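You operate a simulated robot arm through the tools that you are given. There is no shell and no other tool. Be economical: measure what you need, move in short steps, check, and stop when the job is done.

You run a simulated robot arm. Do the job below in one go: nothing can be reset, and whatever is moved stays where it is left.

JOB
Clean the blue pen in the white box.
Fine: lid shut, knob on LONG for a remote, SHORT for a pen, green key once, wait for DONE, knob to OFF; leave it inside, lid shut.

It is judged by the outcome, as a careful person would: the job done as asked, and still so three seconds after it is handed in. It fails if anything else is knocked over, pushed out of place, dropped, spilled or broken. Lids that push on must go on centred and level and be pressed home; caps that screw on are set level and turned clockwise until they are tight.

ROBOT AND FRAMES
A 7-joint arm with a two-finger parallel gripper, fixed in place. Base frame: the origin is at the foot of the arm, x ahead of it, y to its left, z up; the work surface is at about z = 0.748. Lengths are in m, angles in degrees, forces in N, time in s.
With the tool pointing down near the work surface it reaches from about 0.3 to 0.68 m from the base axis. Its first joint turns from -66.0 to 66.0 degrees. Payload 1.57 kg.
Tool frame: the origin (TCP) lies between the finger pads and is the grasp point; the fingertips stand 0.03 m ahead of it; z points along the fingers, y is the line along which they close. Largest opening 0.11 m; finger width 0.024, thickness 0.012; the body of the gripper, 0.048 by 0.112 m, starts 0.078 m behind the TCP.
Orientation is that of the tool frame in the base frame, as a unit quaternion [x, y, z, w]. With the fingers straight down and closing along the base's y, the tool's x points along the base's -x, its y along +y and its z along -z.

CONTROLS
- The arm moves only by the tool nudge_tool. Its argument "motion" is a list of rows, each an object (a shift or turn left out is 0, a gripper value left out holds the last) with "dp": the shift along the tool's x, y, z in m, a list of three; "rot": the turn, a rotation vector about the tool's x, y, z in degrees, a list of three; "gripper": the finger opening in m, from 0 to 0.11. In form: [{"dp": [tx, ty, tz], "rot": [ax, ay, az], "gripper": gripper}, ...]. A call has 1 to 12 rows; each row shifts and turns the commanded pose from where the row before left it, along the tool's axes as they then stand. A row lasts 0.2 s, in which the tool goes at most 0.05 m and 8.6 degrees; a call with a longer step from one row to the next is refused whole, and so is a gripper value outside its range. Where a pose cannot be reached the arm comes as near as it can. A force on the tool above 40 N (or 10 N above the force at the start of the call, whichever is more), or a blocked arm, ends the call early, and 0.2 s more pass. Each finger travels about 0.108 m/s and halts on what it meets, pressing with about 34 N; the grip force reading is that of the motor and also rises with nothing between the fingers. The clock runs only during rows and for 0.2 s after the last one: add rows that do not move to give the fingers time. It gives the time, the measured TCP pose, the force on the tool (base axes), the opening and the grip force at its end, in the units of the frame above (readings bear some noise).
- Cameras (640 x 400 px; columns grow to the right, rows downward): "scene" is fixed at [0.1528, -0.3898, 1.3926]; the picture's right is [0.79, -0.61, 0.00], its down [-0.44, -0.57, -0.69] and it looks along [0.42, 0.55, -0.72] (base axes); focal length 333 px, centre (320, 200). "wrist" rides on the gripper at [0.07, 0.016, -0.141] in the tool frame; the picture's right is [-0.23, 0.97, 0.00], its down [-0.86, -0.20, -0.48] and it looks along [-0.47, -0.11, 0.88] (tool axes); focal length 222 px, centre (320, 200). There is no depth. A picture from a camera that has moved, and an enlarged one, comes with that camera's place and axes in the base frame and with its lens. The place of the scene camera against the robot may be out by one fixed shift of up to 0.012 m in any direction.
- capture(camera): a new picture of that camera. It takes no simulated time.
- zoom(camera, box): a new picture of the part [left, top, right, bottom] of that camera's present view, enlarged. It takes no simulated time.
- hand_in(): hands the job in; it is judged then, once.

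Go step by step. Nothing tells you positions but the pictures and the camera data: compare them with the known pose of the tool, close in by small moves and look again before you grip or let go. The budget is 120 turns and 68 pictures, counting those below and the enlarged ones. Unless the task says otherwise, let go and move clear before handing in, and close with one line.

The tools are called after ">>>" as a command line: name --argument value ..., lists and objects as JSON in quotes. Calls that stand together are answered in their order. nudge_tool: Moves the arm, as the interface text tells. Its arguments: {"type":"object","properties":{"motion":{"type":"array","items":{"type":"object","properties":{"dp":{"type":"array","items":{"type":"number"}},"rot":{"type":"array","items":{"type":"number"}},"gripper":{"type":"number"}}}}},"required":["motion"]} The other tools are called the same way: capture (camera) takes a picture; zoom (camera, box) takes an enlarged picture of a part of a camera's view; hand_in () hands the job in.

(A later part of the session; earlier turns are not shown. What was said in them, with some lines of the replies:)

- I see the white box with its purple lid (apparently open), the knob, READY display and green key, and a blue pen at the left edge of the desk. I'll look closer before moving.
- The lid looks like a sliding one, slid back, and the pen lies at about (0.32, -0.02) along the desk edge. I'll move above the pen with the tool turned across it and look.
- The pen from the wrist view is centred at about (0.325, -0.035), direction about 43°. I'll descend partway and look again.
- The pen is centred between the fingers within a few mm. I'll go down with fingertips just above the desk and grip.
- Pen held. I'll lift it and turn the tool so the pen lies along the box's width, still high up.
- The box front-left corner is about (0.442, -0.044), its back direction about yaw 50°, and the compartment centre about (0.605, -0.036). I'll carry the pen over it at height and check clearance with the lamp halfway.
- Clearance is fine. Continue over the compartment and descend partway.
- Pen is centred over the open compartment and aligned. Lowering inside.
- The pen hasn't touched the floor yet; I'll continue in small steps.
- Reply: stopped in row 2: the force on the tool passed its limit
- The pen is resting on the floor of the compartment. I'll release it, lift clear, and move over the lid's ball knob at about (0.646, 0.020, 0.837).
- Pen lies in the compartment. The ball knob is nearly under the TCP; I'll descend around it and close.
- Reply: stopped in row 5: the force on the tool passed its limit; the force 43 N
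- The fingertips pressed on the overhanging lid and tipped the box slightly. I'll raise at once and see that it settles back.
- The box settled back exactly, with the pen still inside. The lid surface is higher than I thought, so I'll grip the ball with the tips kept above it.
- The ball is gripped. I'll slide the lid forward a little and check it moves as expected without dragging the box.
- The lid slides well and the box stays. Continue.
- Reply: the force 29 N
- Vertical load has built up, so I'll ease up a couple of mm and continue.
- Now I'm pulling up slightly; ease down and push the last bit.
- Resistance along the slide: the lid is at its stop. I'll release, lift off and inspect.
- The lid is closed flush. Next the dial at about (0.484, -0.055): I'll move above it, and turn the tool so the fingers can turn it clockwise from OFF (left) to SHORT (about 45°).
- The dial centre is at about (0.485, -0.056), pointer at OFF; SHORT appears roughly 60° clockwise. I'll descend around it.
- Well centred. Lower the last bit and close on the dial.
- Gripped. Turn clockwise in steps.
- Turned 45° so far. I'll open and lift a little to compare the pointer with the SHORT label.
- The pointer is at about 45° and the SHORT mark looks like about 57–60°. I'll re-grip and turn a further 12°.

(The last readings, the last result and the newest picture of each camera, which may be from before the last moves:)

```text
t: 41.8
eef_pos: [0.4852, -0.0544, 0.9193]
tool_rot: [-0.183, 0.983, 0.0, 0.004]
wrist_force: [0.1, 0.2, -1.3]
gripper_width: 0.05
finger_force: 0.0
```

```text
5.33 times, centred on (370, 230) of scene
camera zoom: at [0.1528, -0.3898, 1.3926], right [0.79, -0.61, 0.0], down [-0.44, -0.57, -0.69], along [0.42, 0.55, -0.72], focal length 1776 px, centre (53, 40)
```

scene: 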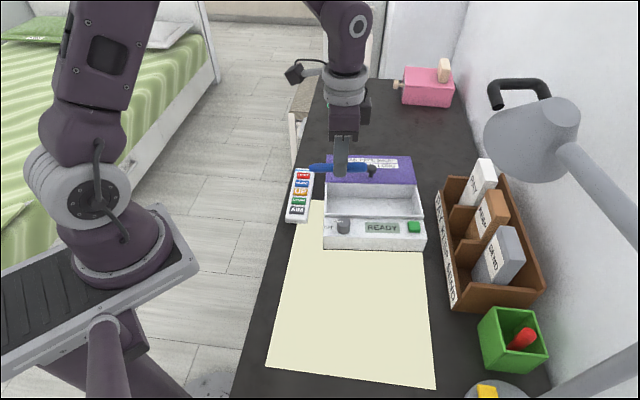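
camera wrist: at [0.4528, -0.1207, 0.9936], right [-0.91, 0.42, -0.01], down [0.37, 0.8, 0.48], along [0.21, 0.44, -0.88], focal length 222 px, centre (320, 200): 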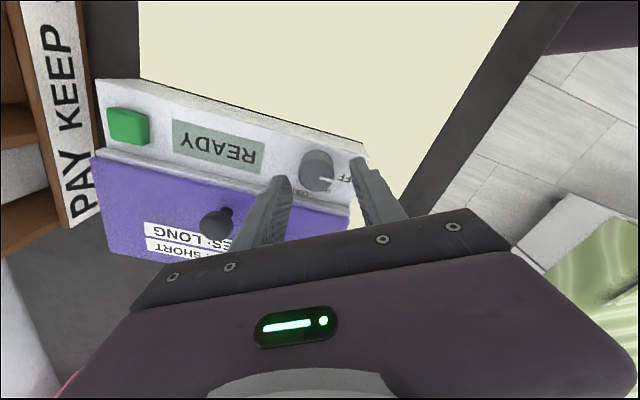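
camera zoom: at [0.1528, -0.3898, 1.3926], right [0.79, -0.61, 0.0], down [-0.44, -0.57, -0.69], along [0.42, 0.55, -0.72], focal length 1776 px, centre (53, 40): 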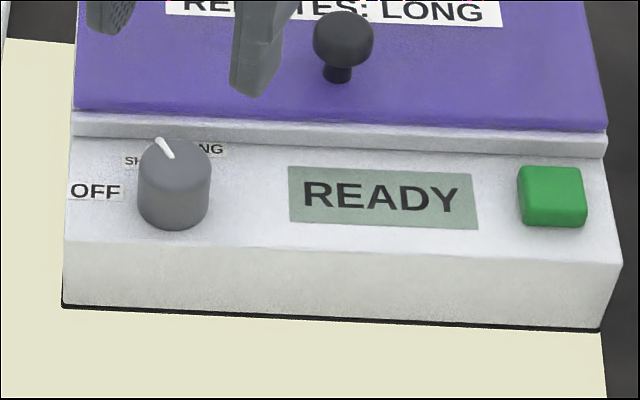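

The pointer now lines up with SHORT. Next, turn the tool, close the fingers and move above the green key near (0.61, -0.155).

>>> nudge_tool --motion '[{"rot": [0, 0, 7.6], "dp": [0, 0, -0.02]}, {"rot": [0, 0, 7.6]}, {"rot": [0, 0, 7.6]}, {"rot": [0, 0, 7.6]}, {"rot": [0, 0, 7.6]}, {"rot": [0, 0, 7.6]}, {"rot": [0, 0, 7.6]}, {"rot": [0, 0, 7.6], "gripper": 0.0}]'

>>> nudge_tool --motion '[{"dp": [-0.035, 0, 0]}, {"dp": [-0.035, 0, 0]}, {"dp": [-0.035, 0, 0]}, {"dp": [-0.035, 0, 0]}, {}]'

>>> capture --camera "wrist"

>>> zoom --camera "scene" --box '[350, 130, 550, 260]'

```text
t: 43.6
eef_pos: [0.486, -0.0563, 0.9413]
tool_rot: [0.34, 0.94, 0.003, 0.003]
wrist_force: [-0.1, -0.2, 0.4]
gripper_width: 0.0
finger_force: 19.0
```

```text
t: 44.8
eef_pos: [0.5929, -0.1467, 0.938]
tool_rot: [0.339, 0.941, 0.003, 0.004]
wrist_force: [0.1, 0.1, -0.4]
gripper_width: 0.0001
finger_force: 21.2
```

```text
25 pictures are left
camera wrist: at [0.5495, -0.09, 1.0797], right [0.8, 0.6, 0.01], down [0.53, -0.7, 0.48], along [0.3, -0.38, -0.88], focal length 222 px, centre (320, 200)
```

wrist: 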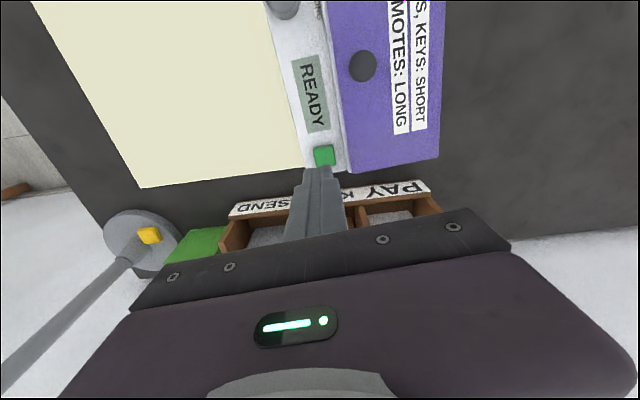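

```text
3.08 times, centred on (450, 195) of scene
camera zoom: at [0.1528, -0.3899, 1.3926], right [0.79, -0.61, 0.0], down [-0.44, -0.57, -0.69], along [0.42, 0.55, -0.72], focal length 1024 px, centre (-80, 215)
```

zoom: 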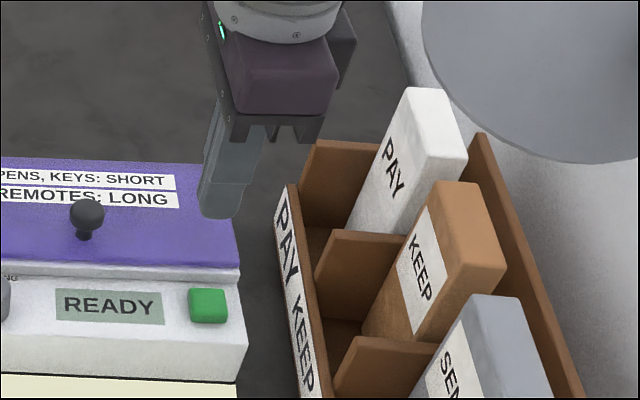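

The key centre is at about (0.607, -0.155). Move over it and descend to just above.

>>> nudge_tool --motion '[{"dp": [-0.0161, 0.0023, 0]}, {"dp": [0, 0, 0.04]}, {"dp": [0, 0, 0.04]}, {}]'

>>> zoom --camera "wrist" --box '[240, 80, 420, 220]'

>>> zoom --camera "scene" --box '[370, 190, 450, 250]'

```text
t: 45.8
eef_pos: [0.6075, -0.1577, 0.8602]
tool_rot: [0.339, 0.941, 0.003, 0.003]
wrist_force: [-0.7, 0.6, 0.5]
gripper_width: 0.0
finger_force: 21.2
```

```text
2.86 times, centred on (330, 150) of wrist
camera zoom: at [0.5649, -0.1004, 1.0], right [0.8, 0.6, 0.01], down [0.53, -0.7, 0.48], along [0.3, -0.38, -0.88], focal length 635 px, centre (291, 343)
```

zoom: 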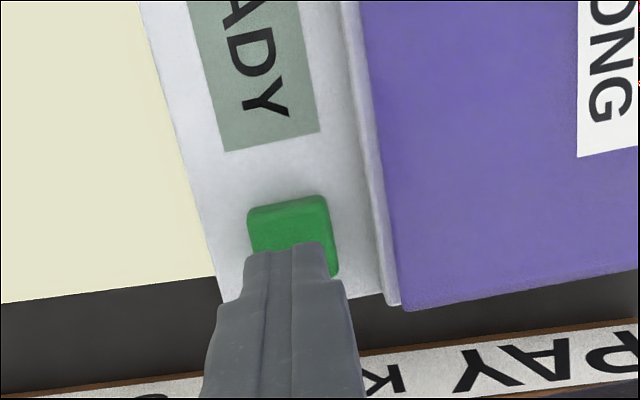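

```text
6.67 times, centred on (410, 220) of scene
camera zoom: at [0.1528, -0.3898, 1.3926], right [0.79, -0.61, 0.0], down [-0.44, -0.57, -0.69], along [0.42, 0.55, -0.72], focal length 2220 px, centre (-280, 67)
```

zoom: 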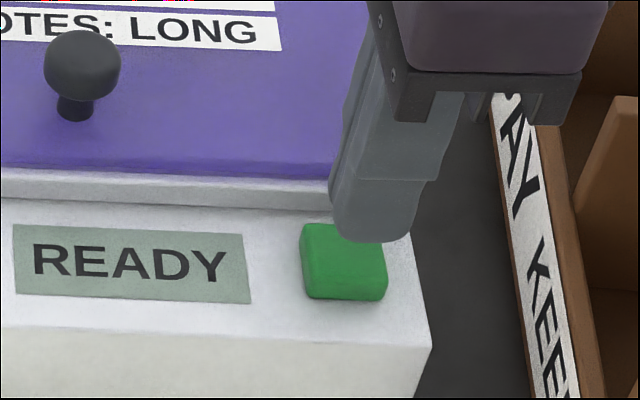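

Small correction, then press gently.

>>> nudge_tool --motion '[{"dp": [0.0045, 0.001, 0.01]}, {"dp": [0, 0, 0.006]}, {}]'

>>> nudge_tool --motion '[{"dp": [0, 0, 0.003]}, {"dp": [0, 0, 0.003]}, {}]'

>>> zoom --camera "scene" --box '[370, 190, 450, 250]'

```text
t: 46.6
eef_pos: [0.6061, -0.1515, 0.8437]
tool_rot: [0.34, 0.941, 0.003, 0.003]
wrist_force: [0.6, 0.0, 0.1]
gripper_width: 0.0
finger_force: 21.1
```

```text
t: 47.4
eef_pos: [0.6064, -0.1527, 0.8389]
tool_rot: [0.339, 0.941, 0.002, 0.004]
wrist_force: [-0.6, -1.4, 2.4]
gripper_width: 0.0001
finger_force: 21.1
```

```text
6.67 times, centred on (410, 220) of scene
camera zoom: at [0.1527, -0.3899, 1.3926], right [0.79, -0.61, 0.0], down [-0.44, -0.57, -0.69], along [0.42, 0.55, -0.72], focal length 2220 px, centre (-280, 67)
```

zoom: 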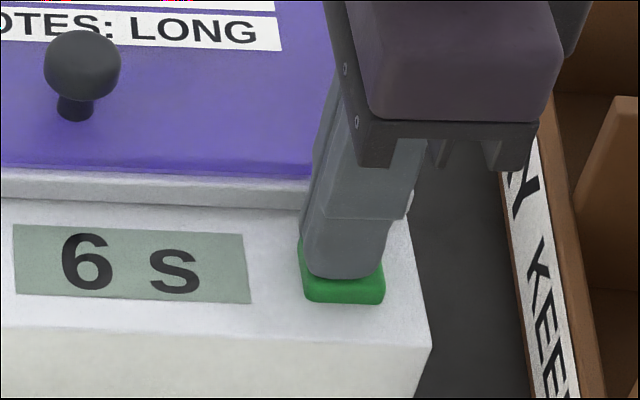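

The display counts "6 s": the key registered once. I'll lift off and return above the dial while waiting.

>>> nudge_tool --motion '[{"dp": [0, 0, -0.04]}, {"dp": [0, 0, -0.04]}, {"dp": [0, 0, -0.02]}, {"dp": [0.0385, 0, 0], "gripper": 0.05}, {"dp": [0.0385, 0, 0]}, {"dp": [0.0385, 0, 0]}, {"dp": [0.0385, -0.002, 0]}, {"rot": [0, 0, -7.6]}, {"rot": [0, 0, -7.6]}, {"rot": [0, 0, -7.6]}, {"rot": [0, 0, -7.6]}]'

>>> nudge_tool --motion '[{"rot": [0, 0, -7.6]}, {"rot": [0, 0, -7.6]}, {"rot": [0, 0, -7.6]}, {"rot": [0, 0, -7.4]}, {}, {}, {}, {}, {}, {}, {}, {}]'

>>> nudge_tool --motion '[{}, {}, {}, {}, {}, {}, {}, {}, {}, {}]'

>>> capture --camera "scene"

>>> zoom --camera "wrist" --box '[220, 80, 420, 210]'

```text
t: 49.8
eef_pos: [0.4854, -0.0532, 0.941]
tool_rot: [0.08, 0.997, 0.001, 0.004]
wrist_force: [-0.2, 0.3, 1.4]
gripper_width: 0.0499
finger_force: 0.0
```

```text
t: 52.4
eef_pos: [0.4865, -0.0542, 0.9393]
tool_rot: [-0.182, 0.983, 0.0, 0.005]
wrist_force: [0.4, -0.1, 0.1]
gripper_width: 0.0499
finger_force: 0.2
```

```text
t: 54.6
eef_pos: [0.484, -0.0546, 0.9399]
tool_rot: [-0.181, 0.983, 0.0, 0.004]
wrist_force: [0.4, 0.2, -0.5]
gripper_width: 0.0502
finger_force: 0.0
```

```text
20 pictures are left
```

scene: 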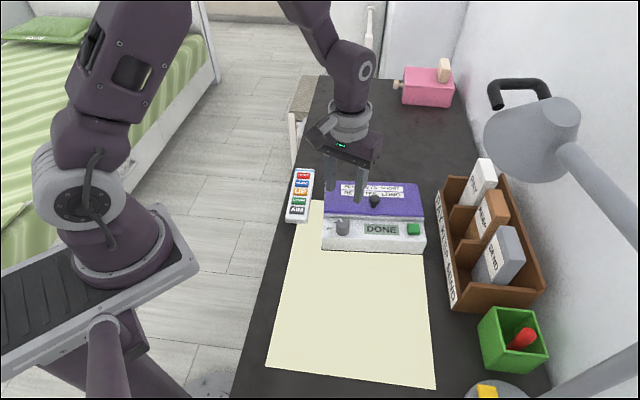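

```text
3.08 times, centred on (320, 145) of wrist
camera zoom: at [0.4127, -0.0644, 1.0799], right [-0.14, 0.99, 0.0], down [0.87, 0.12, 0.49], along [0.48, 0.07, -0.87], focal length 684 px, centre (320, 369)
```

zoom: 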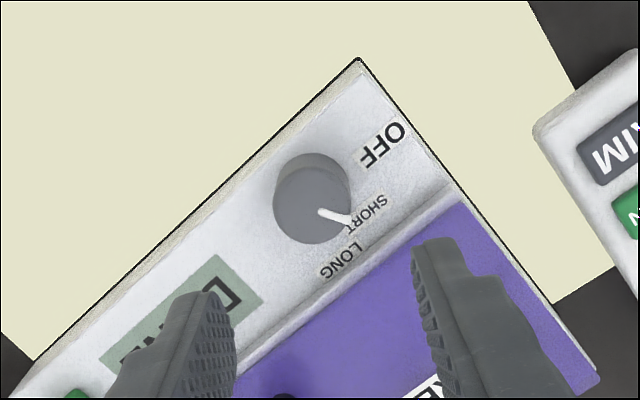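

The display reads DONE. I'll grip the dial and turn it back counter-clockwise to OFF.

>>> nudge_tool --motion '[{"dp": [-0.002, -0.003, 0.04]}, {"dp": [0, 0, 0.04]}, {"dp": [0, 0, 0.02]}, {}, {"gripper": 0.03}, {"gripper": 0.022}, {}, {}]'

>>> nudge_tool --motion '[{"rot": [0, 0, -7.2]}, {"rot": [0, 0, -7.2]}, {"rot": [0, 0, -7.2]}, {"rot": [0, 0, -7.2]}, {"rot": [0, 0, -7.2]}, {"rot": [0, 0, -7.2]}, {"rot": [0, 0, -7.2]}, {"rot": [0, 0, -7.2]}, {}]'

>>> nudge_tool --motion '[{"gripper": 0.05}, {}, {"dp": [0, 0, -0.04]}, {"dp": [0, 0, -0.04]}, {}]'

>>> zoom --camera "wrist" --box '[200, 80, 400, 210]'

>>> zoom --camera "scene" --box '[310, 180, 430, 260]'

```text
t: 56.4
eef_pos: [0.4874, -0.0556, 0.8384]
tool_rot: [-0.182, 0.983, 0.0, 0.005]
wrist_force: [3.2, -6.9, 0.6]
gripper_width: 0.0289
finger_force: 34.1
```

```text
t: 57.6
eef_pos: [0.4856, -0.0533, 0.8389]
tool_rot: [-0.457, 0.89, 0.001, 0.002]
wrist_force: [-7.0, 3.3, 12.8]
gripper_width: 0.0288
finger_force: 34.6
stopped in row 5: the force on the tool passed its limit (the readings are from after the stop); the commanded pose is now the measured one
```

```text
t: 58.8
eef_pos: [0.487, -0.0538, 0.9195]
tool_rot: [-0.456, 0.89, 0.001, 0.003]
wrist_force: [0.3, 0.5, 0.1]
gripper_width: 0.0501
finger_force: 0.0
```

```text
3.08 times, centred on (300, 145) of wrist
camera zoom: at [0.4328, -0.1021, 1.0592], right [-0.66, 0.75, 0.0], down [0.66, 0.58, 0.48], along [0.36, 0.32, -0.88], focal length 684 px, centre (382, 369)
```

zoom: 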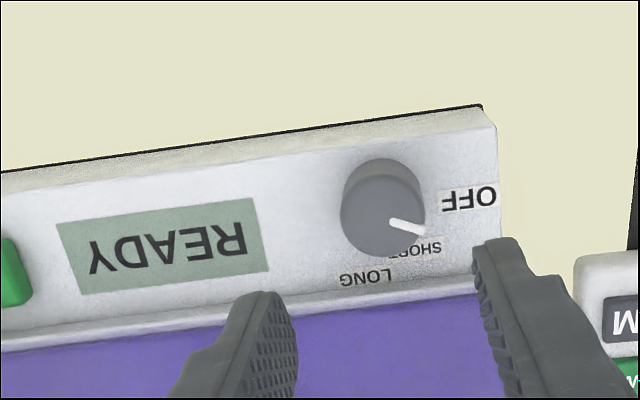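

```text
5.00 times, centred on (370, 220) of scene
camera zoom: at [0.1528, -0.3898, 1.3926], right [0.79, -0.61, 0.0], down [-0.44, -0.57, -0.69], along [0.42, 0.55, -0.72], focal length 1665 px, centre (70, 100)
```

zoom: 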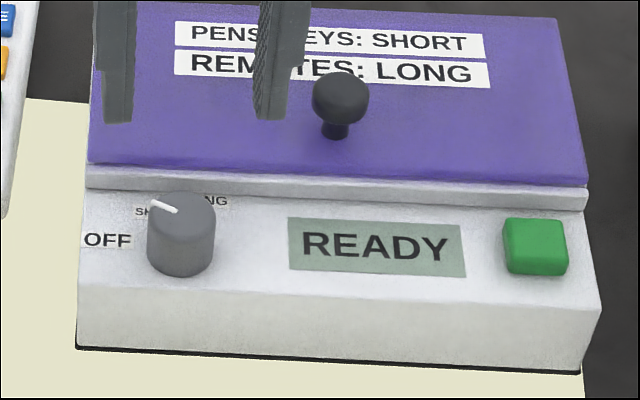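

The dial is about halfway back; the force guard ended the turn. I'll re-centre, re-grip slightly higher and finish to OFF.

>>> nudge_tool --motion '[{"dp": [0.0025, 0, 0.04]}, {"dp": [0, 0, 0.037]}, {}, {"gripper": 0.035}, {"gripper": 0.022}, {}, {}]'

>>> nudge_tool --motion '[{"rot": [0, 0, -4]}, {"rot": [0, 0, -4]}, {"rot": [0, 0, -4]}, {"rot": [0, 0, -4]}, {"rot": [0, 0, -4]}, {"rot": [0, 0, -4]}, {"rot": [0, 0, -3]}, {}]'

>>> zoom --camera "scene" --box '[310, 180, 430, 260]'

```text
t: 60.4
eef_pos: [0.4868, -0.0552, 0.8412]
tool_rot: [-0.456, 0.89, 0.001, 0.002]
wrist_force: [-10.0, 4.1, -1.6]
gripper_width: 0.031
finger_force: 4.8
```

```text
t: 62.2
eef_pos: [0.4861, -0.0568, 0.842]
tool_rot: [-0.652, 0.758, 0.002, 0.002]
wrist_force: [-6.6, 1.8, -1.2]
gripper_width: 0.0285
finger_force: 34.2
```

```text
5.00 times, centred on (370, 220) of scene
camera zoom: at [0.1527, -0.3898, 1.3926], right [0.79, -0.61, 0.0], down [-0.44, -0.57, -0.69], along [0.42, 0.55, -0.72], focal length 1665 px, centre (70, 100)
```

zoom: 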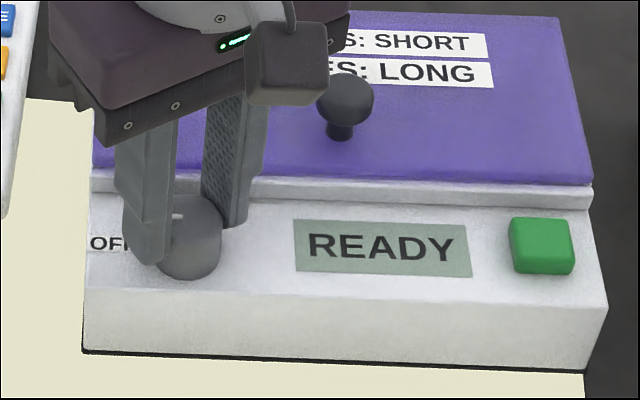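

>>> nudge_tool --motion '[{"gripper": 0.05}, {}, {"dp": [0, 0, -0.04]}, {"dp": [0, 0, -0.04]}, {}]'

>>> zoom --camera "wrist" --box '[200, 80, 400, 210]'

>>> zoom --camera "scene" --box '[300, 140, 460, 260]'

```text
t: 63.4
eef_pos: [0.4846, -0.0563, 0.9229]
tool_rot: [-0.652, 0.758, 0.0, 0.003]
wrist_force: [-0.4, 0.7, 1.0]
gripper_width: 0.05
finger_force: 0.1
```

```text
3.08 times, centred on (300, 145) of wrist
camera zoom: at [0.4573, -0.1231, 1.0642], right [-0.93, 0.37, 0.0], down [0.32, 0.81, 0.48], along [0.18, 0.45, -0.88], focal length 684 px, centre (382, 369)
```

zoom: 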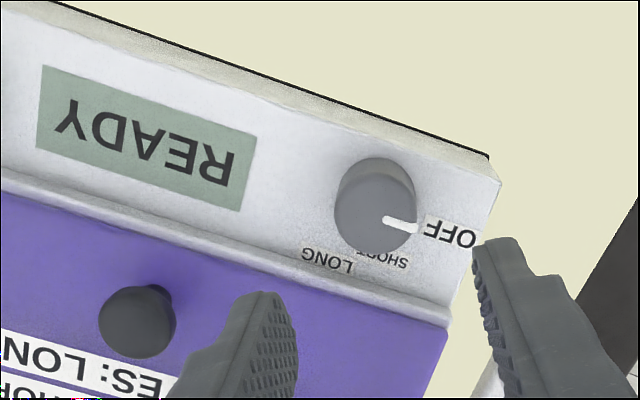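

```text
3.33 times, centred on (380, 200) of scene
camera zoom: at [0.1528, -0.3898, 1.3926], right [0.79, -0.61, 0.0], down [-0.44, -0.57, -0.69], along [0.42, 0.55, -0.72], focal length 1110 px, centre (120, 200)
```

zoom: 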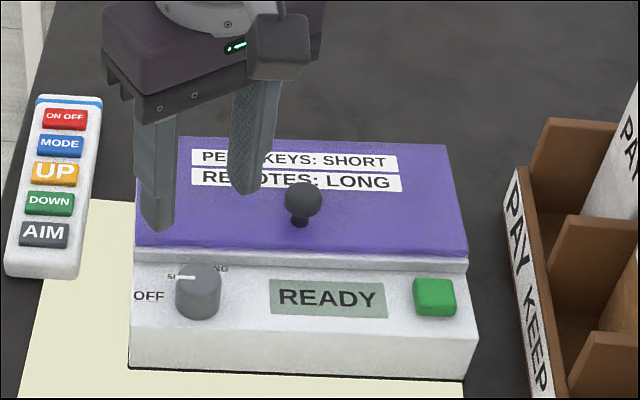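

The pointer is on OFF, the lid is shut with the pen inside, and nothing else has moved. I'll back the arm away upward and take a last look.

>>> nudge_tool --motion '[{"dp": [0, 0, -0.04]}, {"dp": [0, 0, -0.04]}, {"dp": [0.04, 0, -0.02]}, {"dp": [0.04, 0, 0]}, {"dp": [0.03, 0, 0]}, {}]'

>>> capture --camera "scene"

>>> zoom --camera "scene" --box '[310, 170, 440, 260]'

```text
t: 64.8
eef_pos: [0.4677, -0.1664, 1.0222]
tool_rot: [-0.651, 0.759, 0.001, 0.003]
wrist_force: [-0.2, -0.8, -0.1]
gripper_width: 0.0501
finger_force: 0.1
```

```text
13 pictures are left
```

scene: 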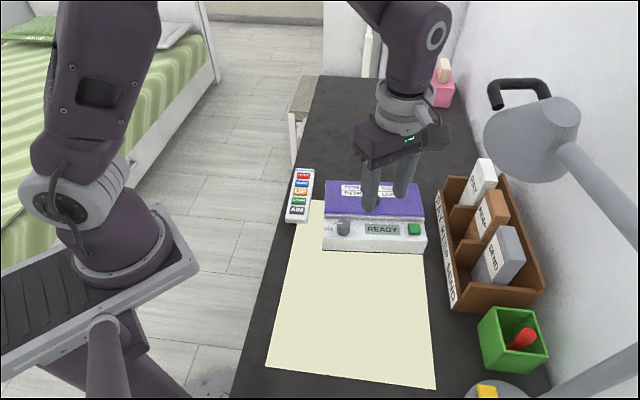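

```text
4.44 times, centred on (375, 215) of scene
camera zoom: at [0.1528, -0.3899, 1.3926], right [0.79, -0.61, 0.0], down [-0.44, -0.57, -0.69], along [0.42, 0.55, -0.72], focal length 1480 px, centre (76, 133)
```

zoom: 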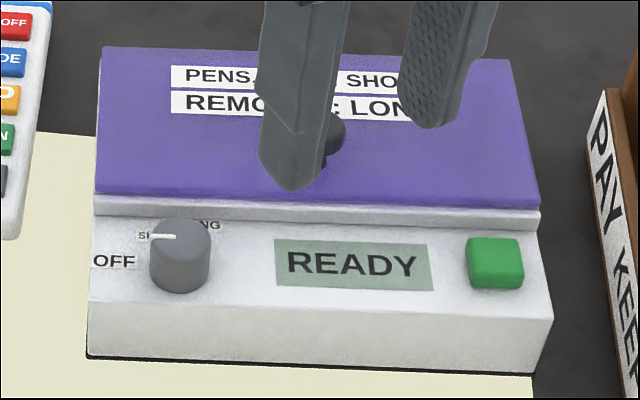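

Everything looks as asked: the lid is shut over the pen, the dial is on OFF, the cycle reached DONE, and the arm is clear. Handing in.

>>> hand_in

```text
The job is handed in.
```

The blue pen went through one SHORT cycle, which ran to DONE. It is still in the white box, with the lid shut and the knob back on OFF. While I was closing the lid the box briefly tipped and then settled. Gripping the knob also nudged it slightly, but it ended within about a millimetre or two of where it started.
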